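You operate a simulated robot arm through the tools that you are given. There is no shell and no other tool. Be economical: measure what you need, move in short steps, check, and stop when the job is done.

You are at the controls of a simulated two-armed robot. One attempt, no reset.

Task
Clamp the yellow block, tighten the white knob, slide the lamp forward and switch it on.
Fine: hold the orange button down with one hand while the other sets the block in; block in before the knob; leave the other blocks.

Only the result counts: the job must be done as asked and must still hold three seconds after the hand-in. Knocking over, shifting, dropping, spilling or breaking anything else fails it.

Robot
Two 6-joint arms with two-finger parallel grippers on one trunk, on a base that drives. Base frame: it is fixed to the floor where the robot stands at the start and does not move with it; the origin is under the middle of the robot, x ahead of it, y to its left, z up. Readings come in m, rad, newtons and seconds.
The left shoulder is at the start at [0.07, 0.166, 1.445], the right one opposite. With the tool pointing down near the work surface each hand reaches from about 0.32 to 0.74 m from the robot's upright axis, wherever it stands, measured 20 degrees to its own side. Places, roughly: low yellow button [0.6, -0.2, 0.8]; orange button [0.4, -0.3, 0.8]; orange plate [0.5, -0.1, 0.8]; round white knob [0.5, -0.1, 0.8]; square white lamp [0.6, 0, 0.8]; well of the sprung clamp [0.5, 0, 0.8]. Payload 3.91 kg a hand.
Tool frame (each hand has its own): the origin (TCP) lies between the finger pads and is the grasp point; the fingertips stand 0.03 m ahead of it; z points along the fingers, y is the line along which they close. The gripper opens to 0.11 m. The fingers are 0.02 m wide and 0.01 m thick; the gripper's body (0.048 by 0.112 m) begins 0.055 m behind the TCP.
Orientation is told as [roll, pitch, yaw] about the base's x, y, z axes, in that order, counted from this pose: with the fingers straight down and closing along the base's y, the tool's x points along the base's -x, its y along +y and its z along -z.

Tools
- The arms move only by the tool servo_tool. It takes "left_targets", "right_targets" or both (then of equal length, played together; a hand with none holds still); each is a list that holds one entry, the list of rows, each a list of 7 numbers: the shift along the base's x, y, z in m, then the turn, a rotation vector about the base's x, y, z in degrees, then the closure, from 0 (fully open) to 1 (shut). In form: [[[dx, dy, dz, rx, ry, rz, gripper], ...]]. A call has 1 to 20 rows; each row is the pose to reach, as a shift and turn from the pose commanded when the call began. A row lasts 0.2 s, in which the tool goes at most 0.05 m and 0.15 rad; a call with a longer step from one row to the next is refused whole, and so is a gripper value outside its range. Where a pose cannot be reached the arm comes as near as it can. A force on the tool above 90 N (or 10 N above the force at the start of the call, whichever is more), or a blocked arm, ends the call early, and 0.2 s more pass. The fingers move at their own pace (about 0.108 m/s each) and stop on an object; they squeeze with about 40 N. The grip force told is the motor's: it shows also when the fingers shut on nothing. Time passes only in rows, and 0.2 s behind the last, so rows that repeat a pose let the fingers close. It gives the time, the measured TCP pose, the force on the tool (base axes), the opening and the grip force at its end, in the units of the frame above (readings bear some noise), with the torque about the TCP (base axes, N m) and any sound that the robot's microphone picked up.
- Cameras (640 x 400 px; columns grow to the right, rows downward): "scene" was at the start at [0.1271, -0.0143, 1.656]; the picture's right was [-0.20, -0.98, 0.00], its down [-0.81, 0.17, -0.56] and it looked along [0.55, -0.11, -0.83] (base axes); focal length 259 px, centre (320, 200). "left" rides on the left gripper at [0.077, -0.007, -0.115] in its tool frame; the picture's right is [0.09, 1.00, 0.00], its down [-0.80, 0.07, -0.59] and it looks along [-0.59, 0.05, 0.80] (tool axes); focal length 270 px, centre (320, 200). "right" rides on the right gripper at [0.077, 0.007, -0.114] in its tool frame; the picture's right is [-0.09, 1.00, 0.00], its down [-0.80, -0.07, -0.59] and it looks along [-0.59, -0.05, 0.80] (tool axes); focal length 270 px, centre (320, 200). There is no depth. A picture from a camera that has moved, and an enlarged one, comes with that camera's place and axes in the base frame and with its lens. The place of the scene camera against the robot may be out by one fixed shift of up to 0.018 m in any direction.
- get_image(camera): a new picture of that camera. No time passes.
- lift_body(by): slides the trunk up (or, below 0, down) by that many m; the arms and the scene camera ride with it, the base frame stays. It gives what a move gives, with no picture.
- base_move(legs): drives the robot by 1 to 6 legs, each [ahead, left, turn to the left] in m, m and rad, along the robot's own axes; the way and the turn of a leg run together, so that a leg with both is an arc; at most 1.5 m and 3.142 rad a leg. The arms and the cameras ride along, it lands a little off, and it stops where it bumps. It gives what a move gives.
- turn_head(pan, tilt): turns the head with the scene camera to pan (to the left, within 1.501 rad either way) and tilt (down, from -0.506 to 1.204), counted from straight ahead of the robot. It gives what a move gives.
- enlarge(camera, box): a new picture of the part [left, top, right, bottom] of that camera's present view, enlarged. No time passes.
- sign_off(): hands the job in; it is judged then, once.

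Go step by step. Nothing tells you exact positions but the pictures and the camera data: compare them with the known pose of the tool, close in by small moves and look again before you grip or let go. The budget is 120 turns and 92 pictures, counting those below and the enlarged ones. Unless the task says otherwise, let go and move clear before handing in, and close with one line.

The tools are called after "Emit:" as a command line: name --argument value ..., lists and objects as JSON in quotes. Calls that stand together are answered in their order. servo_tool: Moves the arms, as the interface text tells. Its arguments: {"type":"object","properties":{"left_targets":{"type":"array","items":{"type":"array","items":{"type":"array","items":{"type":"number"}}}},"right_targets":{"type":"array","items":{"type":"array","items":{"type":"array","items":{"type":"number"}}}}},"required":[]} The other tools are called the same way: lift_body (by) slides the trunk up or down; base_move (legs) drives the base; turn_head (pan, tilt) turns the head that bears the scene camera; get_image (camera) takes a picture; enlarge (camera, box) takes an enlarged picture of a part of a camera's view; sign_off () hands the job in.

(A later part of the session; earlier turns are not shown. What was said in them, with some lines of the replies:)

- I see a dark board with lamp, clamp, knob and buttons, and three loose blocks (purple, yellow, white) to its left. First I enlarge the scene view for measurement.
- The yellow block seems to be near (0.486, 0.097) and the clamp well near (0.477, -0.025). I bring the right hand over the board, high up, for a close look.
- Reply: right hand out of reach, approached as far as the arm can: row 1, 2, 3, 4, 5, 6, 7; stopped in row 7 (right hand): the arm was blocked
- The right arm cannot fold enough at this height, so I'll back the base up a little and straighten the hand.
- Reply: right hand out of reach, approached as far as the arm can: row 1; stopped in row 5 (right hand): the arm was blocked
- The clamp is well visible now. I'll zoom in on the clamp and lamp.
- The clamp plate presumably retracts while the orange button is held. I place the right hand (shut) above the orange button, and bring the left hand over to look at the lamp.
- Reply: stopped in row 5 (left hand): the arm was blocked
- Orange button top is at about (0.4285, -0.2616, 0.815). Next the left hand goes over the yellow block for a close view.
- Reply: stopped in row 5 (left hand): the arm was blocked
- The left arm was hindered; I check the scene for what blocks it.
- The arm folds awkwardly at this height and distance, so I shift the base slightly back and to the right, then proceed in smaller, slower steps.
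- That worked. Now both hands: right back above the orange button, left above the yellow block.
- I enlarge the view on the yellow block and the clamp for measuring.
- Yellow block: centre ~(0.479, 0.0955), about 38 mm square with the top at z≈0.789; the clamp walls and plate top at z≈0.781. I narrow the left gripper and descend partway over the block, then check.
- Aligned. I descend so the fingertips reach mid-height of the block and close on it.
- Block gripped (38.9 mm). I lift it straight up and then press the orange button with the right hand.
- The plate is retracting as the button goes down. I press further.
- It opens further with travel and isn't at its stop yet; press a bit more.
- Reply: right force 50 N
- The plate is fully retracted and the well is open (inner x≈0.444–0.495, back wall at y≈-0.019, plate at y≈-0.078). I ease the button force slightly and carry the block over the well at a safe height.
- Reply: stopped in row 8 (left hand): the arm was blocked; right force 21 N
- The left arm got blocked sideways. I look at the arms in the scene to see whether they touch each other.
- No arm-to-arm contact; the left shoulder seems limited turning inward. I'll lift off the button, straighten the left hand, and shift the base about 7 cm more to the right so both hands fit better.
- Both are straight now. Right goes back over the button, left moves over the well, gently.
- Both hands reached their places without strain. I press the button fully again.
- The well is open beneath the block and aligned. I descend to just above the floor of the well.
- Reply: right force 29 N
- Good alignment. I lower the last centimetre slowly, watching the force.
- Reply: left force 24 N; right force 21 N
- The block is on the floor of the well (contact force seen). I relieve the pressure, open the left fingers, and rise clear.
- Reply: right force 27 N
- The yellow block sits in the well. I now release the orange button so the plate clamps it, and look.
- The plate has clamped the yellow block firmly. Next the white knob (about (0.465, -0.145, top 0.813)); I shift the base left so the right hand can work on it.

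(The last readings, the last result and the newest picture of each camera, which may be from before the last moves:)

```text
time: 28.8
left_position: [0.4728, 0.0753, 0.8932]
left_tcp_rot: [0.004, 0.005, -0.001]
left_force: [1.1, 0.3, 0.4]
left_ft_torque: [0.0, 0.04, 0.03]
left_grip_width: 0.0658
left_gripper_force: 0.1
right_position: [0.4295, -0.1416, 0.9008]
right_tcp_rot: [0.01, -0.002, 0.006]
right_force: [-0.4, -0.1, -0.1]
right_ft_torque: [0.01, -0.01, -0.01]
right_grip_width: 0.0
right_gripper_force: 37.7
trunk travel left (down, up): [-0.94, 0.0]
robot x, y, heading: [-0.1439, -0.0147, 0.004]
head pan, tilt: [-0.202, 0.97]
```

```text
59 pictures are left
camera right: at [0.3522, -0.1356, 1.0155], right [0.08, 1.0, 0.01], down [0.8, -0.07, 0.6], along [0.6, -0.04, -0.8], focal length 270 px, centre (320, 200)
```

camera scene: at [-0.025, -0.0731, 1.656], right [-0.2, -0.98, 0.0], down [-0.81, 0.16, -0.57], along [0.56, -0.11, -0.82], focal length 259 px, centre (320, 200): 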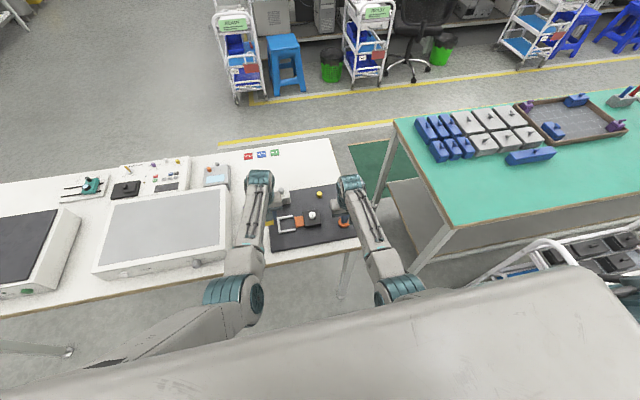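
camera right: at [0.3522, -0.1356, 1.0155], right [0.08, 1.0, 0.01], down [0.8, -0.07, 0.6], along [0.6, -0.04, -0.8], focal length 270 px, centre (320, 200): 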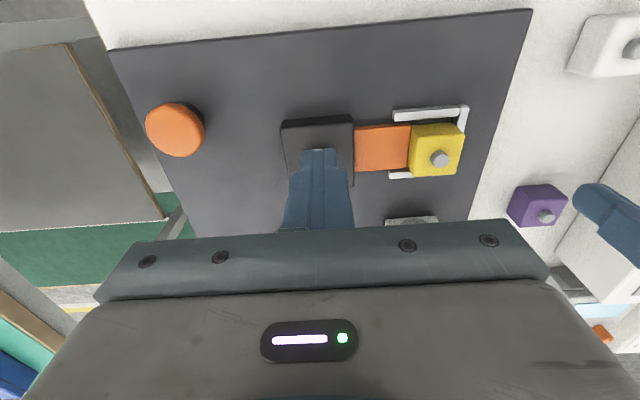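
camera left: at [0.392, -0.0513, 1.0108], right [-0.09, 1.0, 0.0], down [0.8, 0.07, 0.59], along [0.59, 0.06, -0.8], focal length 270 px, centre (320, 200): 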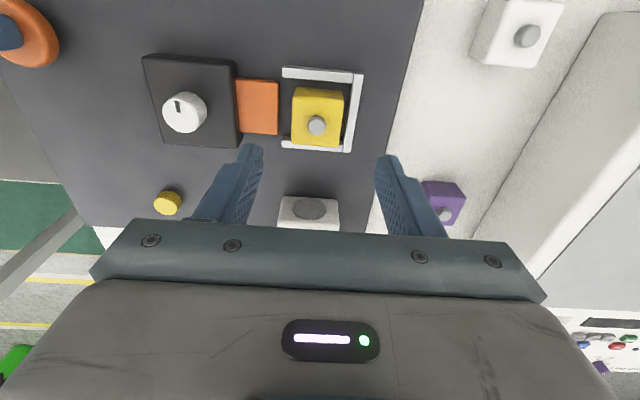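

I open the right fingers partly to see the knob between them.

Emit:
servo_tool --right_targets '[[[0, 0, 0.01, 0, 0, 0, 0.6], [0.01, -0.002, 0.01, 0, 0, 0, 0.42], [0.015, -0.003, 0.01, 0, 0, 0, 0.42], [0.015, -0.003, 0.01, 0, 0, 0, 0.42]]]'

Emit:
enlarge --camera "right" --box '[200, 60, 480, 240]'

```text
time: 29.8
left_position: [0.4732, 0.0761, 0.894]
left_tcp_rot: [0.002, 0.002, 0.003]
left_force: [-0.5, 0.6, 0.1]
left_ft_torque: [-0.01, 0.0, -0.01]
left_grip_width: 0.066
left_gripper_force: 0.0
right_position: [0.4444, -0.1436, 0.9101]
right_tcp_rot: [0.007, -0.004, 0.006]
right_force: [-0.6, -0.5, 0.9]
right_ft_torque: [-0.02, -0.01, -0.02]
right_grip_width: 0.0638
right_gripper_force: 0.0
trunk travel left (down, up): [-0.94, 0.0]
robot x, y, heading: [-0.1454, -0.0118, 0.001]
head pan, tilt: [-0.202, 0.97]
```

```text
2.22 times, centred on (340, 150) of right
camera zoom: at [0.3672, -0.1369, 1.0255], right [0.08, 1.0, 0.01], down [0.8, -0.07, 0.6], along [0.6, -0.04, -0.8], focal length 601 px, centre (276, 311)
```

zoom: 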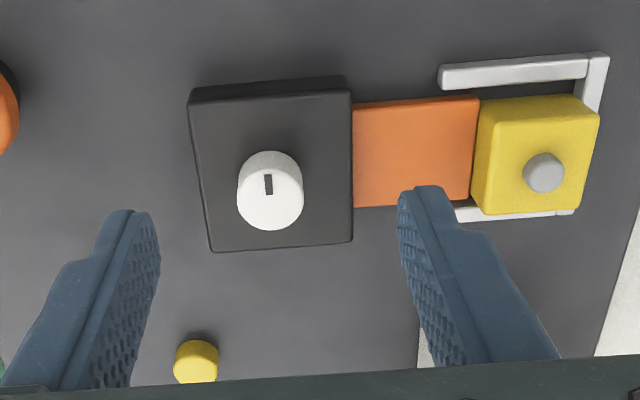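

Knob ~25 mm in diameter, centre about (0.469, -0.1455). I pre-rotate the right hand anticlockwise by 40° above it so I have room for a clockwise turn, then check.

Emit:
servo_tool --right_targets '[[[0.005, 0, 0, 0, 0, 8, 0.42], [0.01, -0.001, 0, 0, 0, 16, 0.42], [0.015, -0.001, 0, 0, 0, 24, 0.45], [0.02, -0.002, -0.01, 0, 0, 32, 0.5], [0.0245, -0.002, -0.025, 0, 0, 40, 0.5], [0.0245, -0.002, -0.045, 0, 0, 40, 0.5], [0.0245, -0.002, -0.045, 0, 0, 40, 0.5]]]'

Emit:
get_image --camera "right"

```text
time: 31.4
left_position: [0.4729, 0.0761, 0.8943]
left_tcp_rot: [0.003, 0.004, 0.003]
left_force: [-0.3, 0.5, 0.0]
left_ft_torque: [0.0, 0.03, -0.01]
left_grip_width: 0.0659
left_gripper_force: 0.1
right_position: [0.4682, -0.1454, 0.866]
right_tcp_rot: [0.006, -0.003, 0.702]
right_force: [-0.1, -0.6, -0.7]
right_ft_torque: [-0.02, 0.01, 0.01]
right_grip_width: 0.055
right_gripper_force: 0.1
trunk travel left (down, up): [-0.94, 0.0]
robot x, y, heading: [-0.1455, -0.0099, 0.003]
head pan, tilt: [-0.202, 0.97]
```

```text
57 pictures are left
camera right: at [0.4061, -0.1908, 0.9804], right [-0.58, 0.82, 0.01], down [0.66, 0.46, 0.6], along [0.48, 0.35, -0.8], focal length 270 px, centre (320, 200)
```

right: 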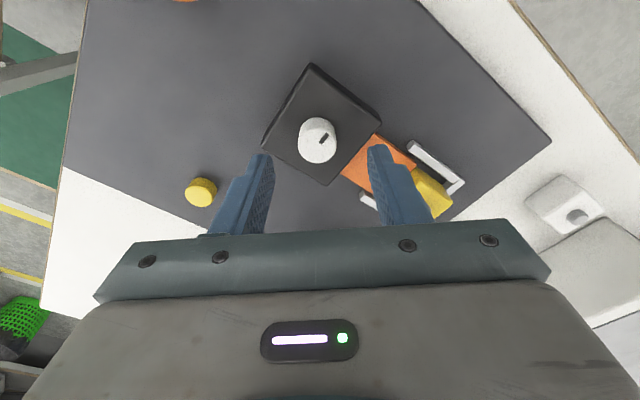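

Centred. I lower onto the knob and close.

Emit:
servo_tool --right_targets '[[[0.002, 0, -0.02, 0, 0, 0, 0.5], [0.002, 0, -0.035, 0, 0, 0, 0.5], [0.002, 0, -0.04, 0, 0, 0, 0.5], [0.002, 0, -0.04, 0, 0, 0, 0.8], [0.002, 0, -0.04, 0, 0, 0, 0.9], [0.002, 0, -0.04, 0, 0, 0, 0.9]]]'

Emit:
get_image --camera "right"

```text
time: 32.8
left_position: [0.473, 0.0761, 0.8936]
left_tcp_rot: [0.004, 0.003, 0.0]
left_force: [0.8, -0.7, -0.6]
left_ft_torque: [-0.03, 0.04, 0.01]
left_grip_width: 0.0661
left_gripper_force: 0.1
right_position: [0.4692, -0.1459, 0.8259]
right_tcp_rot: [0.005, -0.005, 0.702]
right_force: [3.3, -3.9, 5.6]
right_ft_torque: [-0.34, -0.3, -0.02]
right_grip_width: 0.0257
right_gripper_force: 44.6
trunk travel left (down, up): [-0.94, 0.0]
robot x, y, heading: [-0.1479, -0.0142, 0.001]
head pan, tilt: [-0.202, 0.97]
```

```text
56 pictures are left
camera right: at [0.408, -0.1911, 0.9408], right [-0.58, 0.82, 0.01], down [0.66, 0.46, 0.6], along [0.49, 0.35, -0.8], focal length 270 px, centre (320, 200)
```

right: 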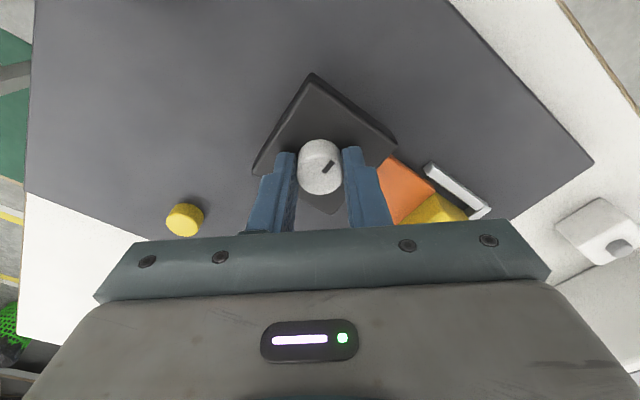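

Knob gripped. I turn clockwise (seen from above) and watch the torque.

Emit:
servo_tool --right_targets '[[[0, 0, 0, 0, 0, -6, 0.9], [0, 0, 0, 0, 0, -12, 0.9], [0, 0, 0, 0, 0, -18, 0.9], [0, 0, 0, 0, 0, -24, 0.9], [0, 0, 0, 0, 0, -30, 0.9], [0, 0, 0, 0, 0, -36, 0.9], [0, 0, 0, 0, 0, -42, 0.9]]]'

Emit:
get_image --camera "right"

```text
time: 34.4
left_position: [0.473, 0.0751, 0.8938]
left_tcp_rot: [0.005, 0.002, 0.0]
left_force: [1.1, -0.4, 0.5]
left_ft_torque: [0.0, 0.02, 0.01]
left_grip_width: 0.0658
left_gripper_force: 0.2
right_position: [0.4715, -0.1466, 0.8253]
right_tcp_rot: [0.005, -0.005, -0.033]
right_force: [7.9, -10.9, 11.2]
right_ft_torque: [-0.89, 0.17, 0.02]
right_grip_width: 0.0253
right_gripper_force: 44.6
trunk travel left (down, up): [-0.94, 0.0]
robot x, y, heading: [-0.1458, -0.0127, -0.002]
head pan, tilt: [-0.202, 0.97]
```

```text
55 pictures are left
camera right: at [0.3941, -0.1376, 0.9408], right [0.12, 0.99, 0.01], down [0.79, -0.1, 0.6], along [0.59, -0.07, -0.8], focal length 270 px, centre (320, 200)
```

right: 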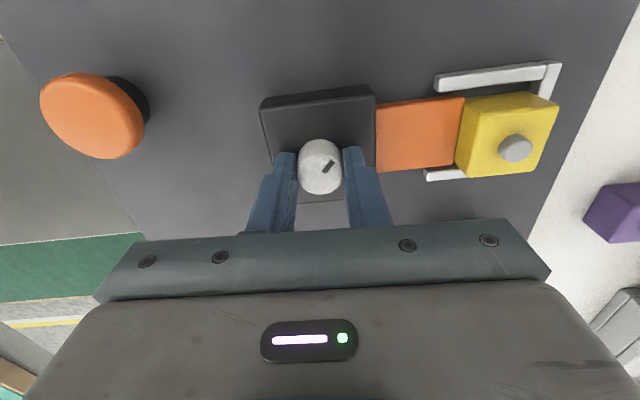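

The knob turns with the fingers without resistance yet; I continue clockwise.

Emit:
servo_tool --right_targets '[[[0.001, -0.001, 0.001, 0, 0, -6, 0.9], [0.001, -0.002, 0.001, 0, 0, -12, 0.9], [0.001, -0.002, 0.001, 0, 0, -18, 0.9], [0.001, -0.002, 0.001, 0, 0, -24, 0.9], [0.001, -0.002, 0.001, 0, 0, -30, 0.9], [0.001, -0.002, 0.001, 0, 0, -36, 0.9], [0.001, -0.002, 0.001, 0, 0, -42, 0.9], [0.001, -0.002, 0.001, 0, 0, -48, 0.9]]]'

Emit:
get_image --camera "right"

```text
time: 36.2
left_position: [0.4723, 0.0763, 0.8927]
left_tcp_rot: [0.002, 0.005, 0.004]
left_force: [-0.1, 0.1, -0.6]
left_ft_torque: [0.01, -0.01, -0.02]
left_grip_width: 0.0661
left_gripper_force: 0.0
right_position: [0.4713, -0.1471, 0.8269]
right_tcp_rot: [0.006, -0.002, -0.872]
right_force: [-0.6, -1.5, -3.8]
right_ft_torque: [-0.29, -0.13, 0.01]
right_grip_width: 0.0256
right_gripper_force: 45.4
trunk travel left (down, up): [-0.94, 0.0]
robot x, y, heading: [-0.1441, -0.0103, 0.0]
head pan, tilt: [-0.202, 0.97]
```

```text
54 pictures are left
camera right: at [0.4261, -0.0839, 0.9411], right [0.82, 0.58, 0.0], down [0.46, -0.66, 0.6], along [0.35, -0.48, -0.8], focal length 270 px, centre (320, 200)
```

right: 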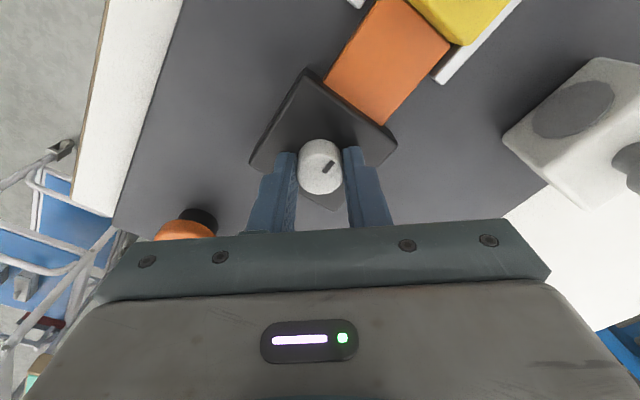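

Turned 90° so far with still no stop. I go on.

Emit:
servo_tool --right_targets '[[[0, 0, 0, 0, 0, -6, 0.9], [0, 0, 0, 0, 0, -12, 0.9], [0, 0, 0, 0, 0, -18, 0.9], [0, 0, 0, 0, 0, -24, 0.9], [0, 0, 0, 0, 0, -30, 0.9], [0, 0, 0, 0, 0, -36, 0.9], [0, 0, 0, 0, 0, -42, 0.9]]]'

Emit:
get_image --camera "right"

```text
time: 37.8
left_position: [0.4729, 0.0756, 0.8931]
left_tcp_rot: [0.004, 0.003, 0.001]
left_force: [-0.7, 0.2, -0.3]
left_ft_torque: [-0.01, 0.02, -0.01]
left_grip_width: 0.0661
left_gripper_force: 0.0
right_position: [0.4712, -0.1473, 0.8265]
right_tcp_rot: [0.003, -0.003, -1.602]
right_force: [-13.7, -0.2, -12.7]
right_ft_torque: [1.15, 0.49, 0.02]
right_grip_width: 0.0256
right_gripper_force: 45.4
trunk travel left (down, up): [-0.94, 0.0]
robot x, y, heading: [-0.145, -0.0115, 0.0]
head pan, tilt: [-0.202, 0.97]
```

```text
53 pictures are left
camera right: at [0.4794, -0.0699, 0.941], right [0.99, -0.12, 0.0], down [-0.1, -0.8, 0.6], along [-0.07, -0.59, -0.8], focal length 270 px, centre (320, 200)
```

right: 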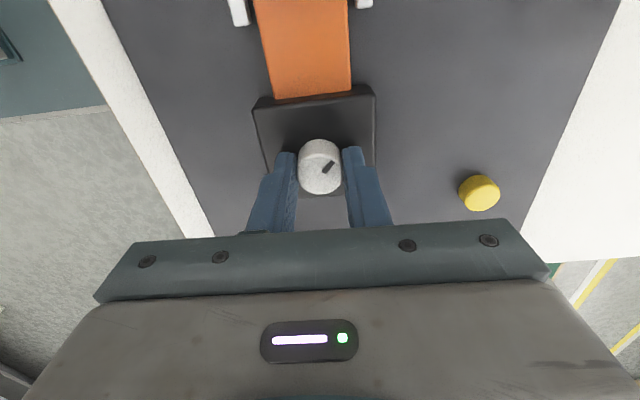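

132° so far, no stop or sound. I relieve the sideways load a touch and continue.

Emit:
servo_tool --right_targets '[[[-0.001, 0, -0.001, 0, 0, -6, 0.9], [-0.002, 0, -0.001, 0, 0, -12, 0.9], [-0.002, 0, -0.001, 0, 0, -18, 0.9], [-0.002, 0, -0.001, 0, 0, -24, 0.9], [-0.002, 0, -0.001, 0, 0, -30, 0.9], [-0.002, 0, -0.001, 0, 0, -36, 0.9], [-0.002, 0, -0.001, 0, 0, -42, 0.9], [-0.002, 0, -0.001, 0, 0, -48, 0.9]]]'

Emit:
get_image --camera "right"

```text
time: 39.6
left_position: [0.4727, 0.0756, 0.8936]
left_tcp_rot: [0.003, 0.002, 0.001]
left_force: [0.1, -0.4, 0.6]
left_ft_torque: [-0.03, 0.02, 0.04]
left_grip_width: 0.0661
left_gripper_force: 0.1
right_position: [0.4693, -0.1477, 0.8267]
right_tcp_rot: [0.006, -0.004, -2.44]
right_force: [-7.9, 1.6, -7.6]
right_ft_torque: [0.34, 0.4, 0.6]
right_grip_width: 0.0258
right_gripper_force: 45.2
trunk travel left (down, up): [-0.94, 0.0]
robot x, y, heading: [-0.1472, -0.0118, 0.002]
head pan, tilt: [-0.202, 0.97]
```

```text
52 pictures are left
camera right: at [0.533, -0.1011, 0.941], right [0.58, -0.82, 0.01], down [-0.66, -0.46, 0.6], along [-0.49, -0.35, -0.8], focal length 270 px, centre (320, 200)
```

right: 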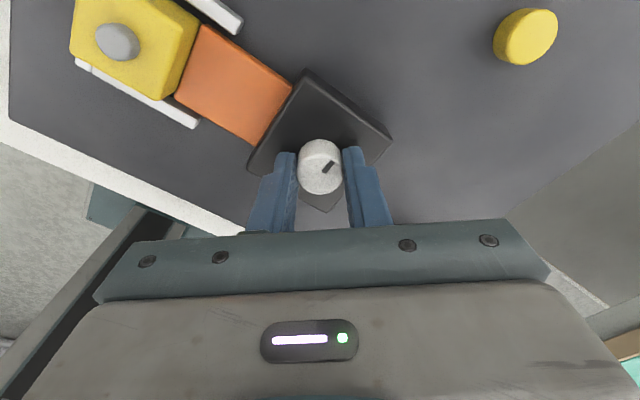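

Torque about z has now risen to 0.6 N m at 180° – likely the stop. I turn a little more to confirm.

Emit:
servo_tool --right_targets '[[[0, 0, 0, 0, 0, -3, 0.9], [0, 0, 0, 0, 0, -6, 0.9], [0, 0, 0, 0, 0, -9, 0.9], [0, 0, 0, 0, 0, -9, 0.9]]]'

Emit:
get_image --camera "right"

```text
time: 40.6
left_position: [0.4739, 0.0756, 0.8935]
left_tcp_rot: [0.003, 0.003, 0.0]
left_force: [-0.1, -0.8, -0.2]
left_ft_torque: [-0.03, 0.0, 0.0]
left_grip_width: 0.066
left_gripper_force: 0.1
right_position: [0.4689, -0.1464, 0.8263]
right_tcp_rot: [0.007, -0.003, -2.598]
right_force: [-2.4, 2.5, -1.0]
right_ft_torque: [0.35, 0.33, 0.17]
right_grip_width: 0.0256
right_gripper_force: 45.1
trunk travel left (down, up): [-0.94, 0.0]
robot x, y, heading: [-0.1517, -0.0108, 0.002]
head pan, tilt: [-0.202, 0.97]
```

```text
51 pictures are left
camera right: at [0.5399, -0.111, 0.9414], right [0.44, -0.9, 0.01], down [-0.72, -0.35, 0.6], along [-0.53, -0.27, -0.8], focal length 270 px, centre (320, 200)
```

right: 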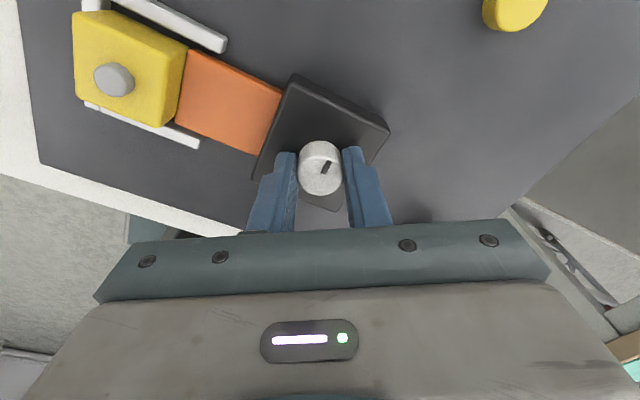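

The fingers slip on the knob now: it's at its stop, tight. I open, rise clear and unwind the wrist.

Emit:
servo_tool --right_targets '[[[0, 0, 0, 0, 0, 0, 0.6], [0, 0, 0, 0, 0, 0, 0.5], [0, 0, 0.03, 0, 0, 0, 0.5], [0, 0, 0.06, 0, 0, 8, 0.5], [0, 0, 0.08, 0, 0, 16, 0.5], [0, 0, 0.08, 0, 0, 24, 0.5], [0, 0, 0.08, 0, 0, 32, 0.5], [0, 0, 0.08, 0, 0, 40, 0.5], [0, 0, 0.08, 0, 0, 48, 0.5], [0, 0, 0.08, 0, 0, 56, 0.5], [0, 0, 0.08, 0, 0, 64, 0.5], [0, 0, 0.08, 0, 0, 72, 0.5], [0, 0, 0.08, 0, 0, 80, 0.5], [0, 0, 0.08, 0, 0, 88, 0.5], [0, 0, 0.08, 0, 0, 96, 0.5], [0, 0, 0.08, 0, 0, 104, 0.5], [0, 0, 0.08, 0, 0, 112, 0.5], [0, 0, 0.08, 0, 0, 120, 0.5], [0, 0, 0.08, 0, 0, 128, 0.5], [0, 0, 0.08, 0, 0, 136, 0.5]]]'

Emit:
get_image --camera "right"

```text
time: 44.8
left_position: [0.4726, 0.0769, 0.8924]
left_tcp_rot: [0.004, 0.004, 0.0]
left_force: [0.2, 0.6, -0.1]
left_ft_torque: [-0.02, 0.01, 0.0]
left_grip_width: 0.0661
left_gripper_force: 0.1
right_position: [0.4697, -0.1465, 0.9064]
right_tcp_rot: [0.005, -0.002, -0.219]
right_force: [-0.1, 0.1, -0.2]
right_ft_torque: [-0.01, -0.01, -0.02]
right_grip_width: 0.0549
right_gripper_force: 0.0
trunk travel left (down, up): [-0.94, 0.0]
robot x, y, heading: [-0.1491, -0.0115, 0.003]
head pan, tilt: [-0.202, 0.97]
```

```text
50 pictures are left
camera right: at [0.3962, -0.1231, 1.0207], right [0.3, 0.95, 0.01], down [0.76, -0.25, 0.6], along [0.57, -0.18, -0.8], focal length 270 px, centre (320, 200)
```

right: 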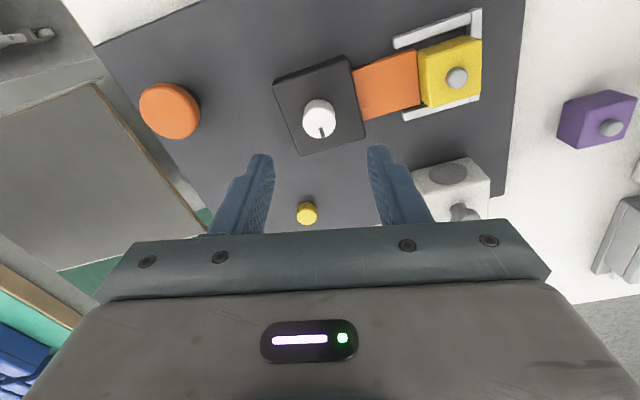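

The knob's mark has turned 180°, now pointing away. For the lamp I raise both hands and drive forward-left so the right hand can reach it.

Emit:
servo_tool --left_targets '[[[0, 0, 0.02, 0, 0, 0, 0.4], [0, 0.01, 0.04, 0, 0, 0, 0.4], [0, 0.02, 0.06, 0, 0, 0, 0.4]]]' --right_targets '[[[0, -0.005, 0.01, 0, 0, 5, 0.5], [0, -0.01, 0.02, 0, 0, 12.5, 0.7], [-0.01, -0.015, 0.03, 0, 0, 12.5, 1]]]'

Emit:
base_move --legs '[[0.08, 0.08, 0]]'

Emit:
get_image --camera "right"

Emit:
get_image --camera "scene"

```text
time: 45.6
left_position: [0.4696, 0.0946, 0.9535]
left_tcp_rot: [-0.001, 0.008, -0.001]
left_force: [-0.2, 0.9, 0.3]
left_ft_torque: [-0.01, 0.01, 0.04]
left_grip_width: 0.0659
left_gripper_force: 0.1
right_position: [0.459, -0.1616, 0.9367]
right_tcp_rot: [0.005, -0.006, -0.004]
right_force: [-0.3, -0.8, 0.8]
right_ft_torque: [0.01, 0.0, 0.03]
right_grip_width: 0.0001
right_gripper_force: 37.7
trunk travel left (down, up): [-0.94, 0.0]
robot x, y, heading: [-0.1467, -0.0126, -0.007]
head pan, tilt: [-0.202, 0.97]
```

```text
time: 46.8
left_position: [0.549, 0.172, 0.9554]
left_tcp_rot: [0.005, 0.002, -0.003]
left_force: [-0.6, -0.7, 0.4]
left_ft_torque: [0.01, -0.06, -0.01]
left_grip_width: 0.0659
left_gripper_force: 0.0
right_position: [0.5359, -0.0847, 0.9361]
right_tcp_rot: [0.008, -0.005, -0.006]
right_force: [0.2, 0.0, 0.0]
right_ft_torque: [-0.01, -0.04, 0.0]
right_grip_width: 0.0
right_gripper_force: 38.0
trunk travel left (down, up): [-0.94, 0.0]
robot x, y, heading: [-0.0702, 0.0646, -0.003]
head pan, tilt: [-0.202, 0.97]
```

```text
49 pictures are left
camera right: at [0.4596, -0.0787, 1.0509], right [0.09, 1.0, 0.01], down [0.8, -0.08, 0.6], along [0.6, -0.05, -0.8], focal length 270 px, centre (320, 200)
```

right: 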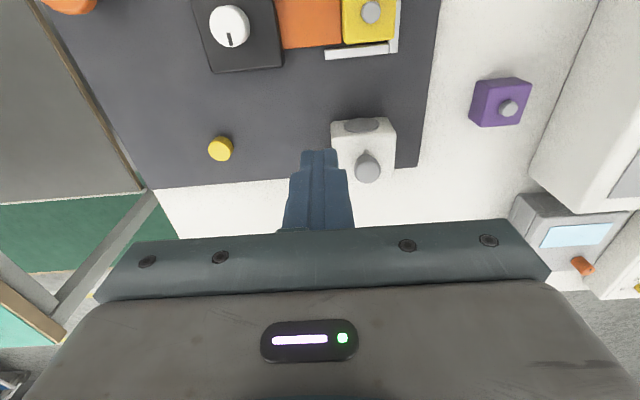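

```text
48 pictures are left
camera scene: at [0.0565, 0.0497, 1.6562], right [-0.2, -0.98, 0.0], down [-0.81, 0.17, -0.57], along [0.55, -0.11, -0.82], focal length 259 px, centre (320, 200)
```

scene: 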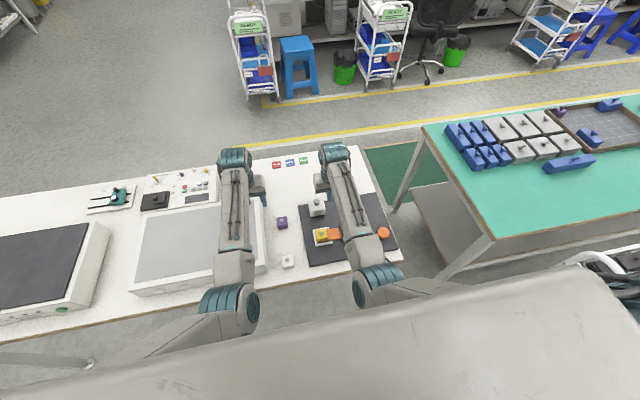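

Emit:
enlarge --camera "right" --box '[180, 60, 460, 230]'

Emit:
enlarge --camera "scene" --box '[290, 170, 410, 260]'

```text
2.29 times, centred on (320, 145) of right
camera zoom: at [0.4596, -0.0787, 1.0509], right [0.09, 1.0, 0.01], down [0.8, -0.08, 0.6], along [0.6, -0.05, -0.8], focal length 618 px, centre (320, 326)
```

zoom: 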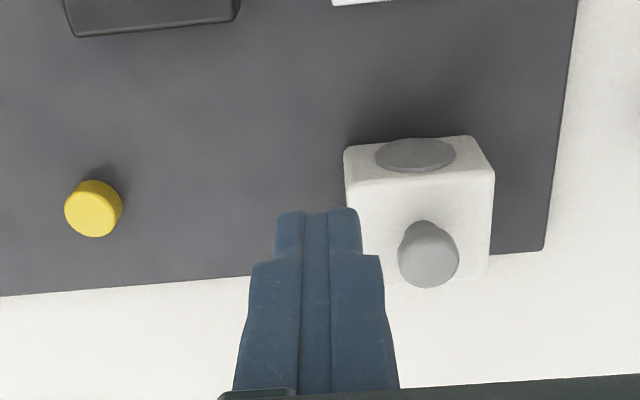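

```text
4.44 times, centred on (350, 215) of scene
camera zoom: at [0.0565, 0.0497, 1.6562], right [-0.2, -0.98, 0.0], down [-0.81, 0.17, -0.57], along [0.55, -0.11, -0.82], focal length 1152 px, centre (187, 133)
```

zoom: 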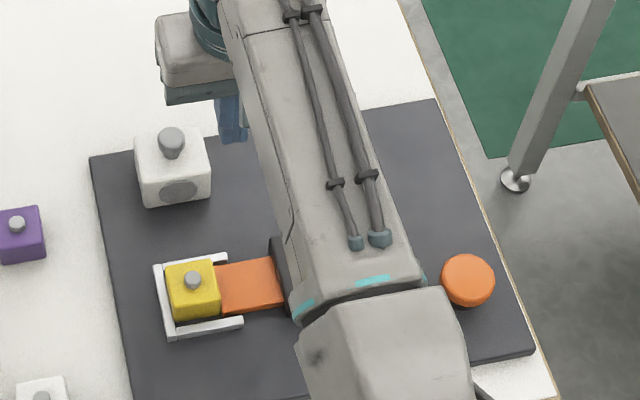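

The lamp's lens faces the clamp (-x), with a peg handle on top at about (0.587, -0.046, top 0.838); its front has room toward the clamp. I bring the right hand over the peg, opened.

Emit:
servo_tool --right_targets '[[[0.012, 0.01, 0, 0, 0, 0, 0.7], [0.025, 0.02, 0, 0, 0, 0, 0.5], [0.04, 0.03, 0, 0, 0, 0, 0.5], [0.051, 0.039, -0.01, 0, 0, 0, 0.5], [0.051, 0.039, -0.03, 0, 0, 0, 0.5], [0.051, 0.039, -0.03, 0, 0, 0, 0.5]]]'

Emit:
get_image --camera "right"

```text
time: 48.2
left_position: [0.5507, 0.1747, 0.9547]
left_tcp_rot: [0.0, 0.005, -0.001]
left_force: [-0.2, 0.0, -0.2]
left_ft_torque: [0.0, 0.01, -0.02]
left_grip_width: 0.066
left_gripper_force: 0.0
right_position: [0.5905, -0.043, 0.9052]
right_tcp_rot: [0.006, -0.003, -0.004]
right_force: [0.0, -0.2, 0.4]
right_ft_torque: [0.0, -0.01, -0.01]
right_grip_width: 0.055
right_gripper_force: 0.1
trunk travel left (down, up): [-0.94, 0.0]
robot x, y, heading: [-0.0673, 0.0669, -0.006]
head pan, tilt: [-0.202, 0.97]
```

```text
45 pictures are left
camera right: at [0.5132, -0.0367, 1.0205], right [0.09, 1.0, 0.01], down [0.8, -0.08, 0.6], along [0.59, -0.05, -0.8], focal length 270 px, centre (320, 200)
```

right: 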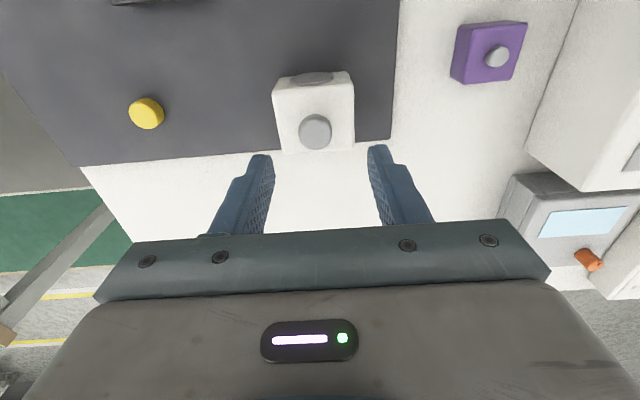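

Peg confirmed at (0.587, -0.046). I lower around it and grip it.

Emit:
servo_tool --right_targets '[[[-0.0035, -0.003, -0.02, 0, 0, 0, 0.5], [-0.0035, -0.003, -0.04, 0, 0, 0, 0.5], [-0.0035, -0.003, -0.053, 0, 0, 0, 0.5], [-0.0035, -0.003, -0.053, 0, 0, 0, 0.7], [-0.0035, -0.003, -0.053, 0, 0, 0, 0.85], [-0.0035, -0.003, -0.053, 0, 0, 0, 0.85]]]'

Emit:
get_image --camera "right"

```text
time: 49.6
left_position: [0.5502, 0.1755, 0.9545]
left_tcp_rot: [0.001, 0.005, 0.001]
left_force: [-0.2, 0.5, 0.7]
left_ft_torque: [-0.01, 0.0, 0.02]
left_grip_width: 0.0661
left_gripper_force: 0.0
right_position: [0.584, -0.0461, 0.8517]
right_tcp_rot: [0.005, -0.004, -0.006]
right_force: [-0.1, 8.8, -2.9]
right_ft_torque: [0.12, -0.18, 0.0]
right_grip_width: 0.0233
right_gripper_force: 44.5
trunk travel left (down, up): [-0.94, 0.0]
robot x, y, heading: [-0.0659, 0.0663, 0.001]
head pan, tilt: [-0.202, 0.97]
```

```text
44 pictures are left
camera right: at [0.508, -0.0397, 0.9675], right [0.09, 1.0, 0.01], down [0.8, -0.08, 0.6], along [0.59, -0.05, -0.8], focal length 270 px, centre (320, 200)
```

right: 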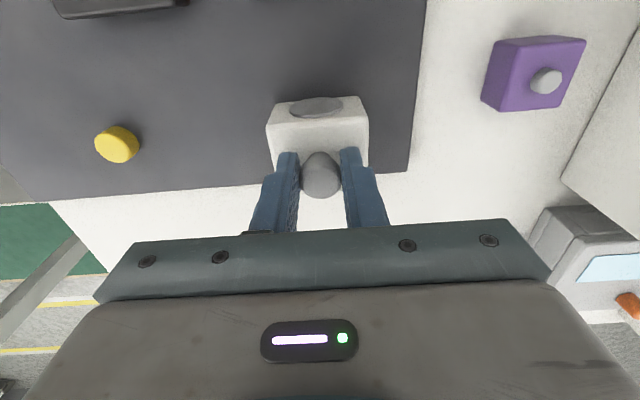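

Peg gripped. I pull the lamp gently 15 mm toward its front (-x) and check the force.

Emit:
servo_tool --right_targets '[[[-0.004, 0.001, 0, 0, 0, 0, 0.85], [-0.008, 0.001, 0, 0, 0, 0, 0.85], [-0.012, 0.001, 0, 0, 0, 0, 0.85], [-0.015, 0.001, 0, 0, 0, 0, 0.85]]]'

Emit:
get_image --camera "right"

```text
time: 50.6
left_position: [0.5512, 0.1741, 0.9543]
left_tcp_rot: [0.002, 0.005, 0.0]
left_force: [-0.2, -0.1, 0.2]
left_ft_torque: [0.01, 0.02, 0.0]
left_grip_width: 0.066
left_gripper_force: 0.1
right_position: [0.5704, -0.0466, 0.8512]
right_tcp_rot: [0.004, -0.005, -0.007]
right_force: [-0.1, 2.2, 1.2]
right_ft_torque: [-0.07, -0.21, -0.02]
right_grip_width: 0.0234
right_gripper_force: 45.1
trunk travel left (down, up): [-0.94, 0.0]
robot x, y, heading: [-0.0651, 0.0682, -0.001]
head pan, tilt: [-0.202, 0.97]
```

```text
43 pictures are left
camera right: at [0.4933, -0.0395, 0.9674], right [0.09, 1.0, 0.01], down [0.8, -0.08, 0.6], along [0.6, -0.05, -0.8], focal length 270 px, centre (320, 200)
```

right: 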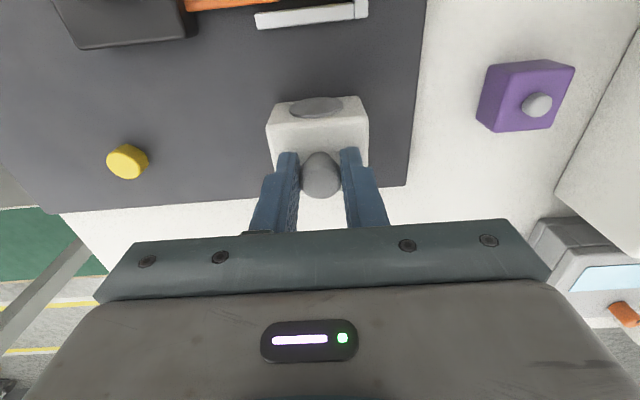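

It slides freely. I continue in small steps, watching for the stop.

Emit:
servo_tool --right_targets '[[[-0.005, 0, 0, 0, 0, 0, 0.85], [-0.01, 0, 0, 0, 0, 0, 0.85], [-0.015, 0, 0, 0, 0, 0, 0.85], [-0.02, 0, 0, 0, 0, 0, 0.85]]]'

Emit:
get_image --camera "right"

```text
time: 51.6
left_position: [0.5497, 0.1753, 0.9543]
left_tcp_rot: [0.003, 0.003, -0.002]
left_force: [0.5, -0.5, 0.5]
left_ft_torque: [0.01, 0.01, 0.01]
left_grip_width: 0.0662
left_gripper_force: 0.1
right_position: [0.5497, -0.0465, 0.8525]
right_tcp_rot: [0.004, -0.003, -0.005]
right_force: [-1.1, 2.6, 4.8]
right_ft_torque: [-0.02, -0.16, -0.08]
right_grip_width: 0.0233
right_gripper_force: 45.1
trunk travel left (down, up): [-0.94, 0.0]
robot x, y, heading: [-0.0698, 0.0649, -0.003]
head pan, tilt: [-0.202, 0.97]
```

```text
42 pictures are left
camera right: at [0.4738, -0.0395, 0.9674], right [0.09, 1.0, 0.01], down [0.8, -0.08, 0.6], along [0.6, -0.05, -0.8], focal length 270 px, centre (320, 200)
```

right: 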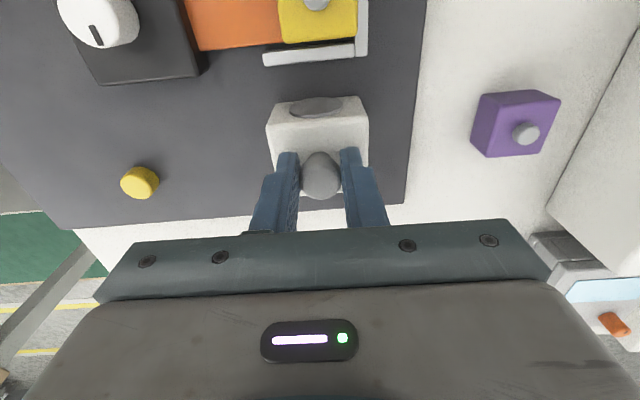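

Still free. Another 10 mm.

Emit:
servo_tool --right_targets '[[[-0.003, 0, 0, 0, 0, 0, 0.85], [-0.006, 0, 0, 0, 0, 0, 0.85], [-0.01, 0, 0, 0, 0, 0, 0.85], [-0.01, 0, 0, 0, 0, 0, 0.85]]]'

Emit:
get_image --camera "right"

```text
time: 52.6
left_position: [0.5515, 0.1755, 0.9537]
left_tcp_rot: [0.002, 0.006, -0.001]
left_force: [0.7, 0.1, 0.1]
left_ft_torque: [0.02, -0.01, 0.01]
left_grip_width: 0.066
left_gripper_force: 0.0
right_position: [0.5445, -0.0457, 0.8517]
right_tcp_rot: [0.004, -0.006, -0.005]
right_force: [18.5, 3.5, 9.6]
right_ft_torque: [-0.05, -0.07, -0.02]
right_grip_width: 0.0234
right_gripper_force: 45.0
trunk travel left (down, up): [-0.94, 0.0]
robot x, y, heading: [-0.0673, 0.0685, 0.001]
head pan, tilt: [-0.202, 0.97]
```

```text
41 pictures are left
camera right: at [0.4671, -0.0395, 0.9671], right [0.09, 1.0, 0.01], down [0.8, -0.08, 0.6], along [0.6, -0.05, -0.8], focal length 270 px, centre (320, 200)
```

right: 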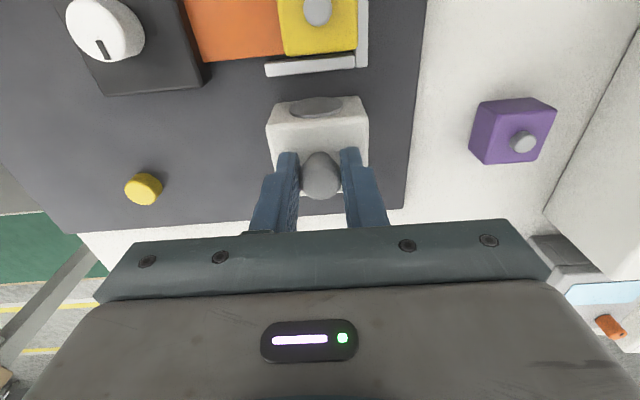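

The lamp hit its end stop after 40 mm, clear of the clamp. I ease off, open, and rise.

Emit:
servo_tool --right_targets '[[[0.002, 0, 0, 0, 0, 0, 0.85], [0.003, 0, 0, 0, 0, 0, 0.7], [0.003, 0, 0, 0, 0, 0, 0.5], [0.003, 0, 0.01, 0, 0, 0, 0.5], [0.003, 0, 0.03, 0, 0, 0, 0.5], [0.003, 0, 0.06, 0, 0, 0, 0.5]]]'

Emit:
get_image --camera "right"

```text
time: 54.0
left_position: [0.5501, 0.1747, 0.9537]
left_tcp_rot: [0.002, 0.007, -0.002]
left_force: [-0.4, 0.5, 0.5]
left_ft_torque: [0.01, 0.03, 0.02]
left_grip_width: 0.0659
left_gripper_force: 0.2
right_position: [0.5444, -0.0466, 0.9099]
right_tcp_rot: [0.006, -0.003, -0.007]
right_force: [-0.2, 0.0, -0.8]
right_ft_torque: [-0.02, 0.02, 0.01]
right_grip_width: 0.0552
right_gripper_force: 0.1
trunk travel left (down, up): [-0.94, 0.0]
robot x, y, heading: [-0.0665, 0.0646, -0.0]
head pan, tilt: [-0.202, 0.97]
```

```text
40 pictures are left
camera right: at [0.4676, -0.0404, 1.0249], right [0.09, 1.0, 0.01], down [0.8, -0.08, 0.6], along [0.59, -0.05, -0.8], focal length 270 px, centre (320, 200)
```

right: 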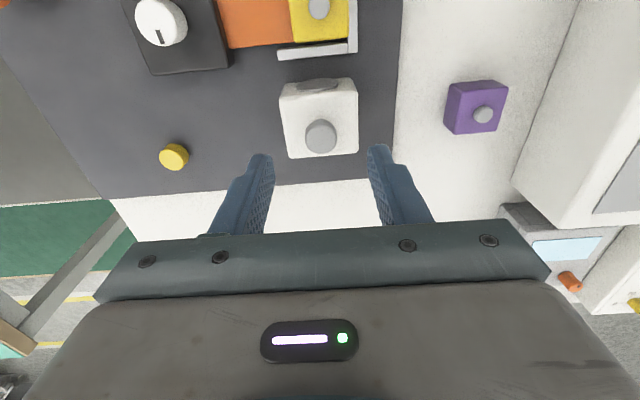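

The lamp stays forward. The low yellow button is at about (0.577, -0.195, 0.782); I move the right hand, shut, above it.

Emit:
servo_tool --right_targets '[[[0.005, -0.02, 0.01, 0, 0, 0, 0.7], [0.01, -0.045, 0.01, 0, 0, 0, 1], [0.015, -0.07, 0.01, 0, 0, 0, 1], [0.02, -0.1, 0, 0, 0, 0, 1], [0.027, -0.125, -0.01, 0, 0, 0, 1], [0.033, -0.148, -0.03, 0, 0, 0, 1], [0.033, -0.148, -0.05, 0, 0, 0, 1], [0.033, -0.148, -0.05, 0, 0, 0, 1]]]'

Emit:
get_image --camera "right"

```text
time: 55.8
left_position: [0.5507, 0.1753, 0.9543]
left_tcp_rot: [0.002, 0.005, -0.003]
left_force: [-0.3, -0.2, 0.1]
left_ft_torque: [0.03, -0.02, -0.02]
left_grip_width: 0.0659
left_gripper_force: 0.1
right_position: [0.5766, -0.1958, 0.8635]
right_tcp_rot: [0.006, -0.005, -0.005]
right_force: [0.2, 0.3, 0.7]
right_ft_torque: [-0.02, -0.01, 0.01]
right_grip_width: 0.0
right_gripper_force: 38.0
trunk travel left (down, up): [-0.94, 0.0]
robot x, y, heading: [-0.0684, 0.0645, 0.001]
head pan, tilt: [-0.202, 0.97]
```

```text
39 pictures are left
camera right: at [0.4998, -0.1888, 0.9772], right [0.09, 1.0, 0.01], down [0.8, -0.08, 0.6], along [0.6, -0.05, -0.8], focal length 270 px, centre (320, 200)
```

right: 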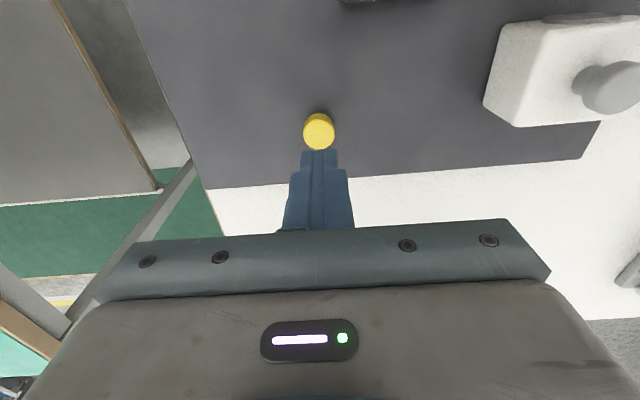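

Aligned to within a few millimetres. I descend to touch it.

Emit:
servo_tool --right_targets '[[[0.003, 0, -0.02, 0, 0, 0, 1], [0.003, 0, -0.035, 0, 0, 0, 1], [0.003, 0, -0.045, 0, 0, 0, 1], [0.003, 0, -0.05, 0, 0, 0, 1], [0.003, 0, -0.053, 0, 0, 0, 1]]]'

Emit:
get_image --camera "right"

```text
time: 57.0
left_position: [0.5482, 0.1746, 0.9554]
left_tcp_rot: [0.004, 0.003, -0.003]
left_force: [0.2, 0.5, -0.4]
left_ft_torque: [-0.01, -0.03, 0.03]
left_grip_width: 0.0659
left_gripper_force: 0.0
right_position: [0.5794, -0.1944, 0.8119]
right_tcp_rot: [0.005, -0.009, -0.007]
right_force: [0.7, -4.2, 11.7]
right_ft_torque: [-0.12, 0.06, -0.01]
right_grip_width: 0.0
right_gripper_force: 38.0
trunk travel left (down, up): [-0.94, 0.0]
robot x, y, heading: [-0.0684, 0.0671, -0.001]
head pan, tilt: [-0.202, 0.97]
heard: click
```

```text
38 pictures are left
camera right: at [0.5021, -0.188, 0.9263], right [0.09, 1.0, 0.01], down [0.8, -0.08, 0.6], along [0.6, -0.05, -0.8], focal length 270 px, centre (320, 200)
```

right: 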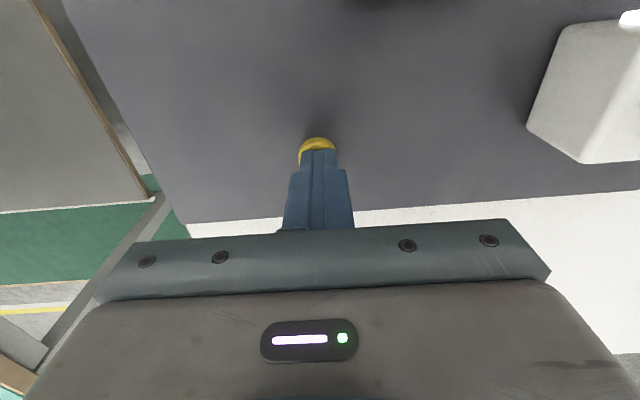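

A click was heard, and a piece of the lamp's lens looks bright. I lift straight up and check that the lamp is lit.

Emit:
servo_tool --right_targets '[[[0, 0, 0.02, 0, 0, 0, 1], [0, 0, 0.05, 0, 0, 0, 1], [0, -0.01, 0.09, 0, 0, 0, 1], [0, -0.04, 0.11, 0, 0, 0, 1], [0, -0.08, 0.12, 0, 0, 0, 1]]]'

Emit:
get_image --camera "right"

Emit:
enlarge --camera "scene" --box '[260, 170, 420, 270]'

```text
time: 58.2
left_position: [0.5501, 0.1727, 0.9549]
left_tcp_rot: [0.004, 0.004, -0.002]
left_force: [0.1, 0.7, 0.0]
left_ft_torque: [0.03, 0.0, 0.03]
left_grip_width: 0.066
left_gripper_force: 0.1
right_position: [0.5794, -0.2772, 0.931]
right_tcp_rot: [0.007, -0.003, -0.005]
right_force: [-0.3, 0.2, 0.4]
right_ft_torque: [0.02, -0.02, -0.01]
right_grip_width: 0.0001
right_gripper_force: 38.1
trunk travel left (down, up): [-0.94, 0.0]
robot x, y, heading: [-0.0662, 0.0662, -0.004]
head pan, tilt: [-0.202, 0.97]
```

```text
37 pictures are left
camera right: at [0.503, -0.2708, 1.0461], right [0.09, 1.0, 0.01], down [0.8, -0.08, 0.6], along [0.59, -0.05, -0.8], focal length 270 px, centre (320, 200)
```

right: 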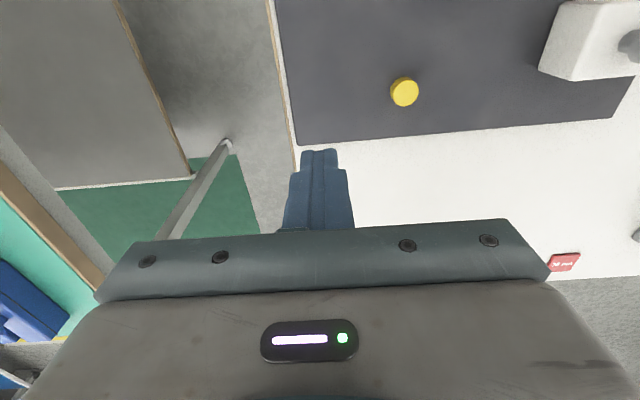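

```text
4.00 times, centred on (340, 220) of scene
camera zoom: at [0.0588, 0.0496, 1.656], right [-0.2, -0.98, 0.0], down [-0.81, 0.17, -0.56], along [0.55, -0.11, -0.83], focal length 1037 px, centre (240, 120)
```

zoom: 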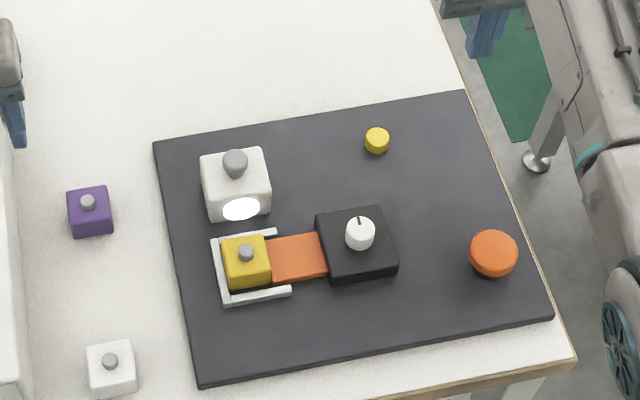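

The lens is lit, the lamp is forward, the block is clamped and the knob is turned to its stop. The other blocks are where they were and both hands are clear, so I hand in.

Emit:
sign_off

```text
The job is handed in.
```

The job is handed in: the yellow block is clamped, the white knob is tight at its stop, and the lamp is slid forward to its end stop and lit.
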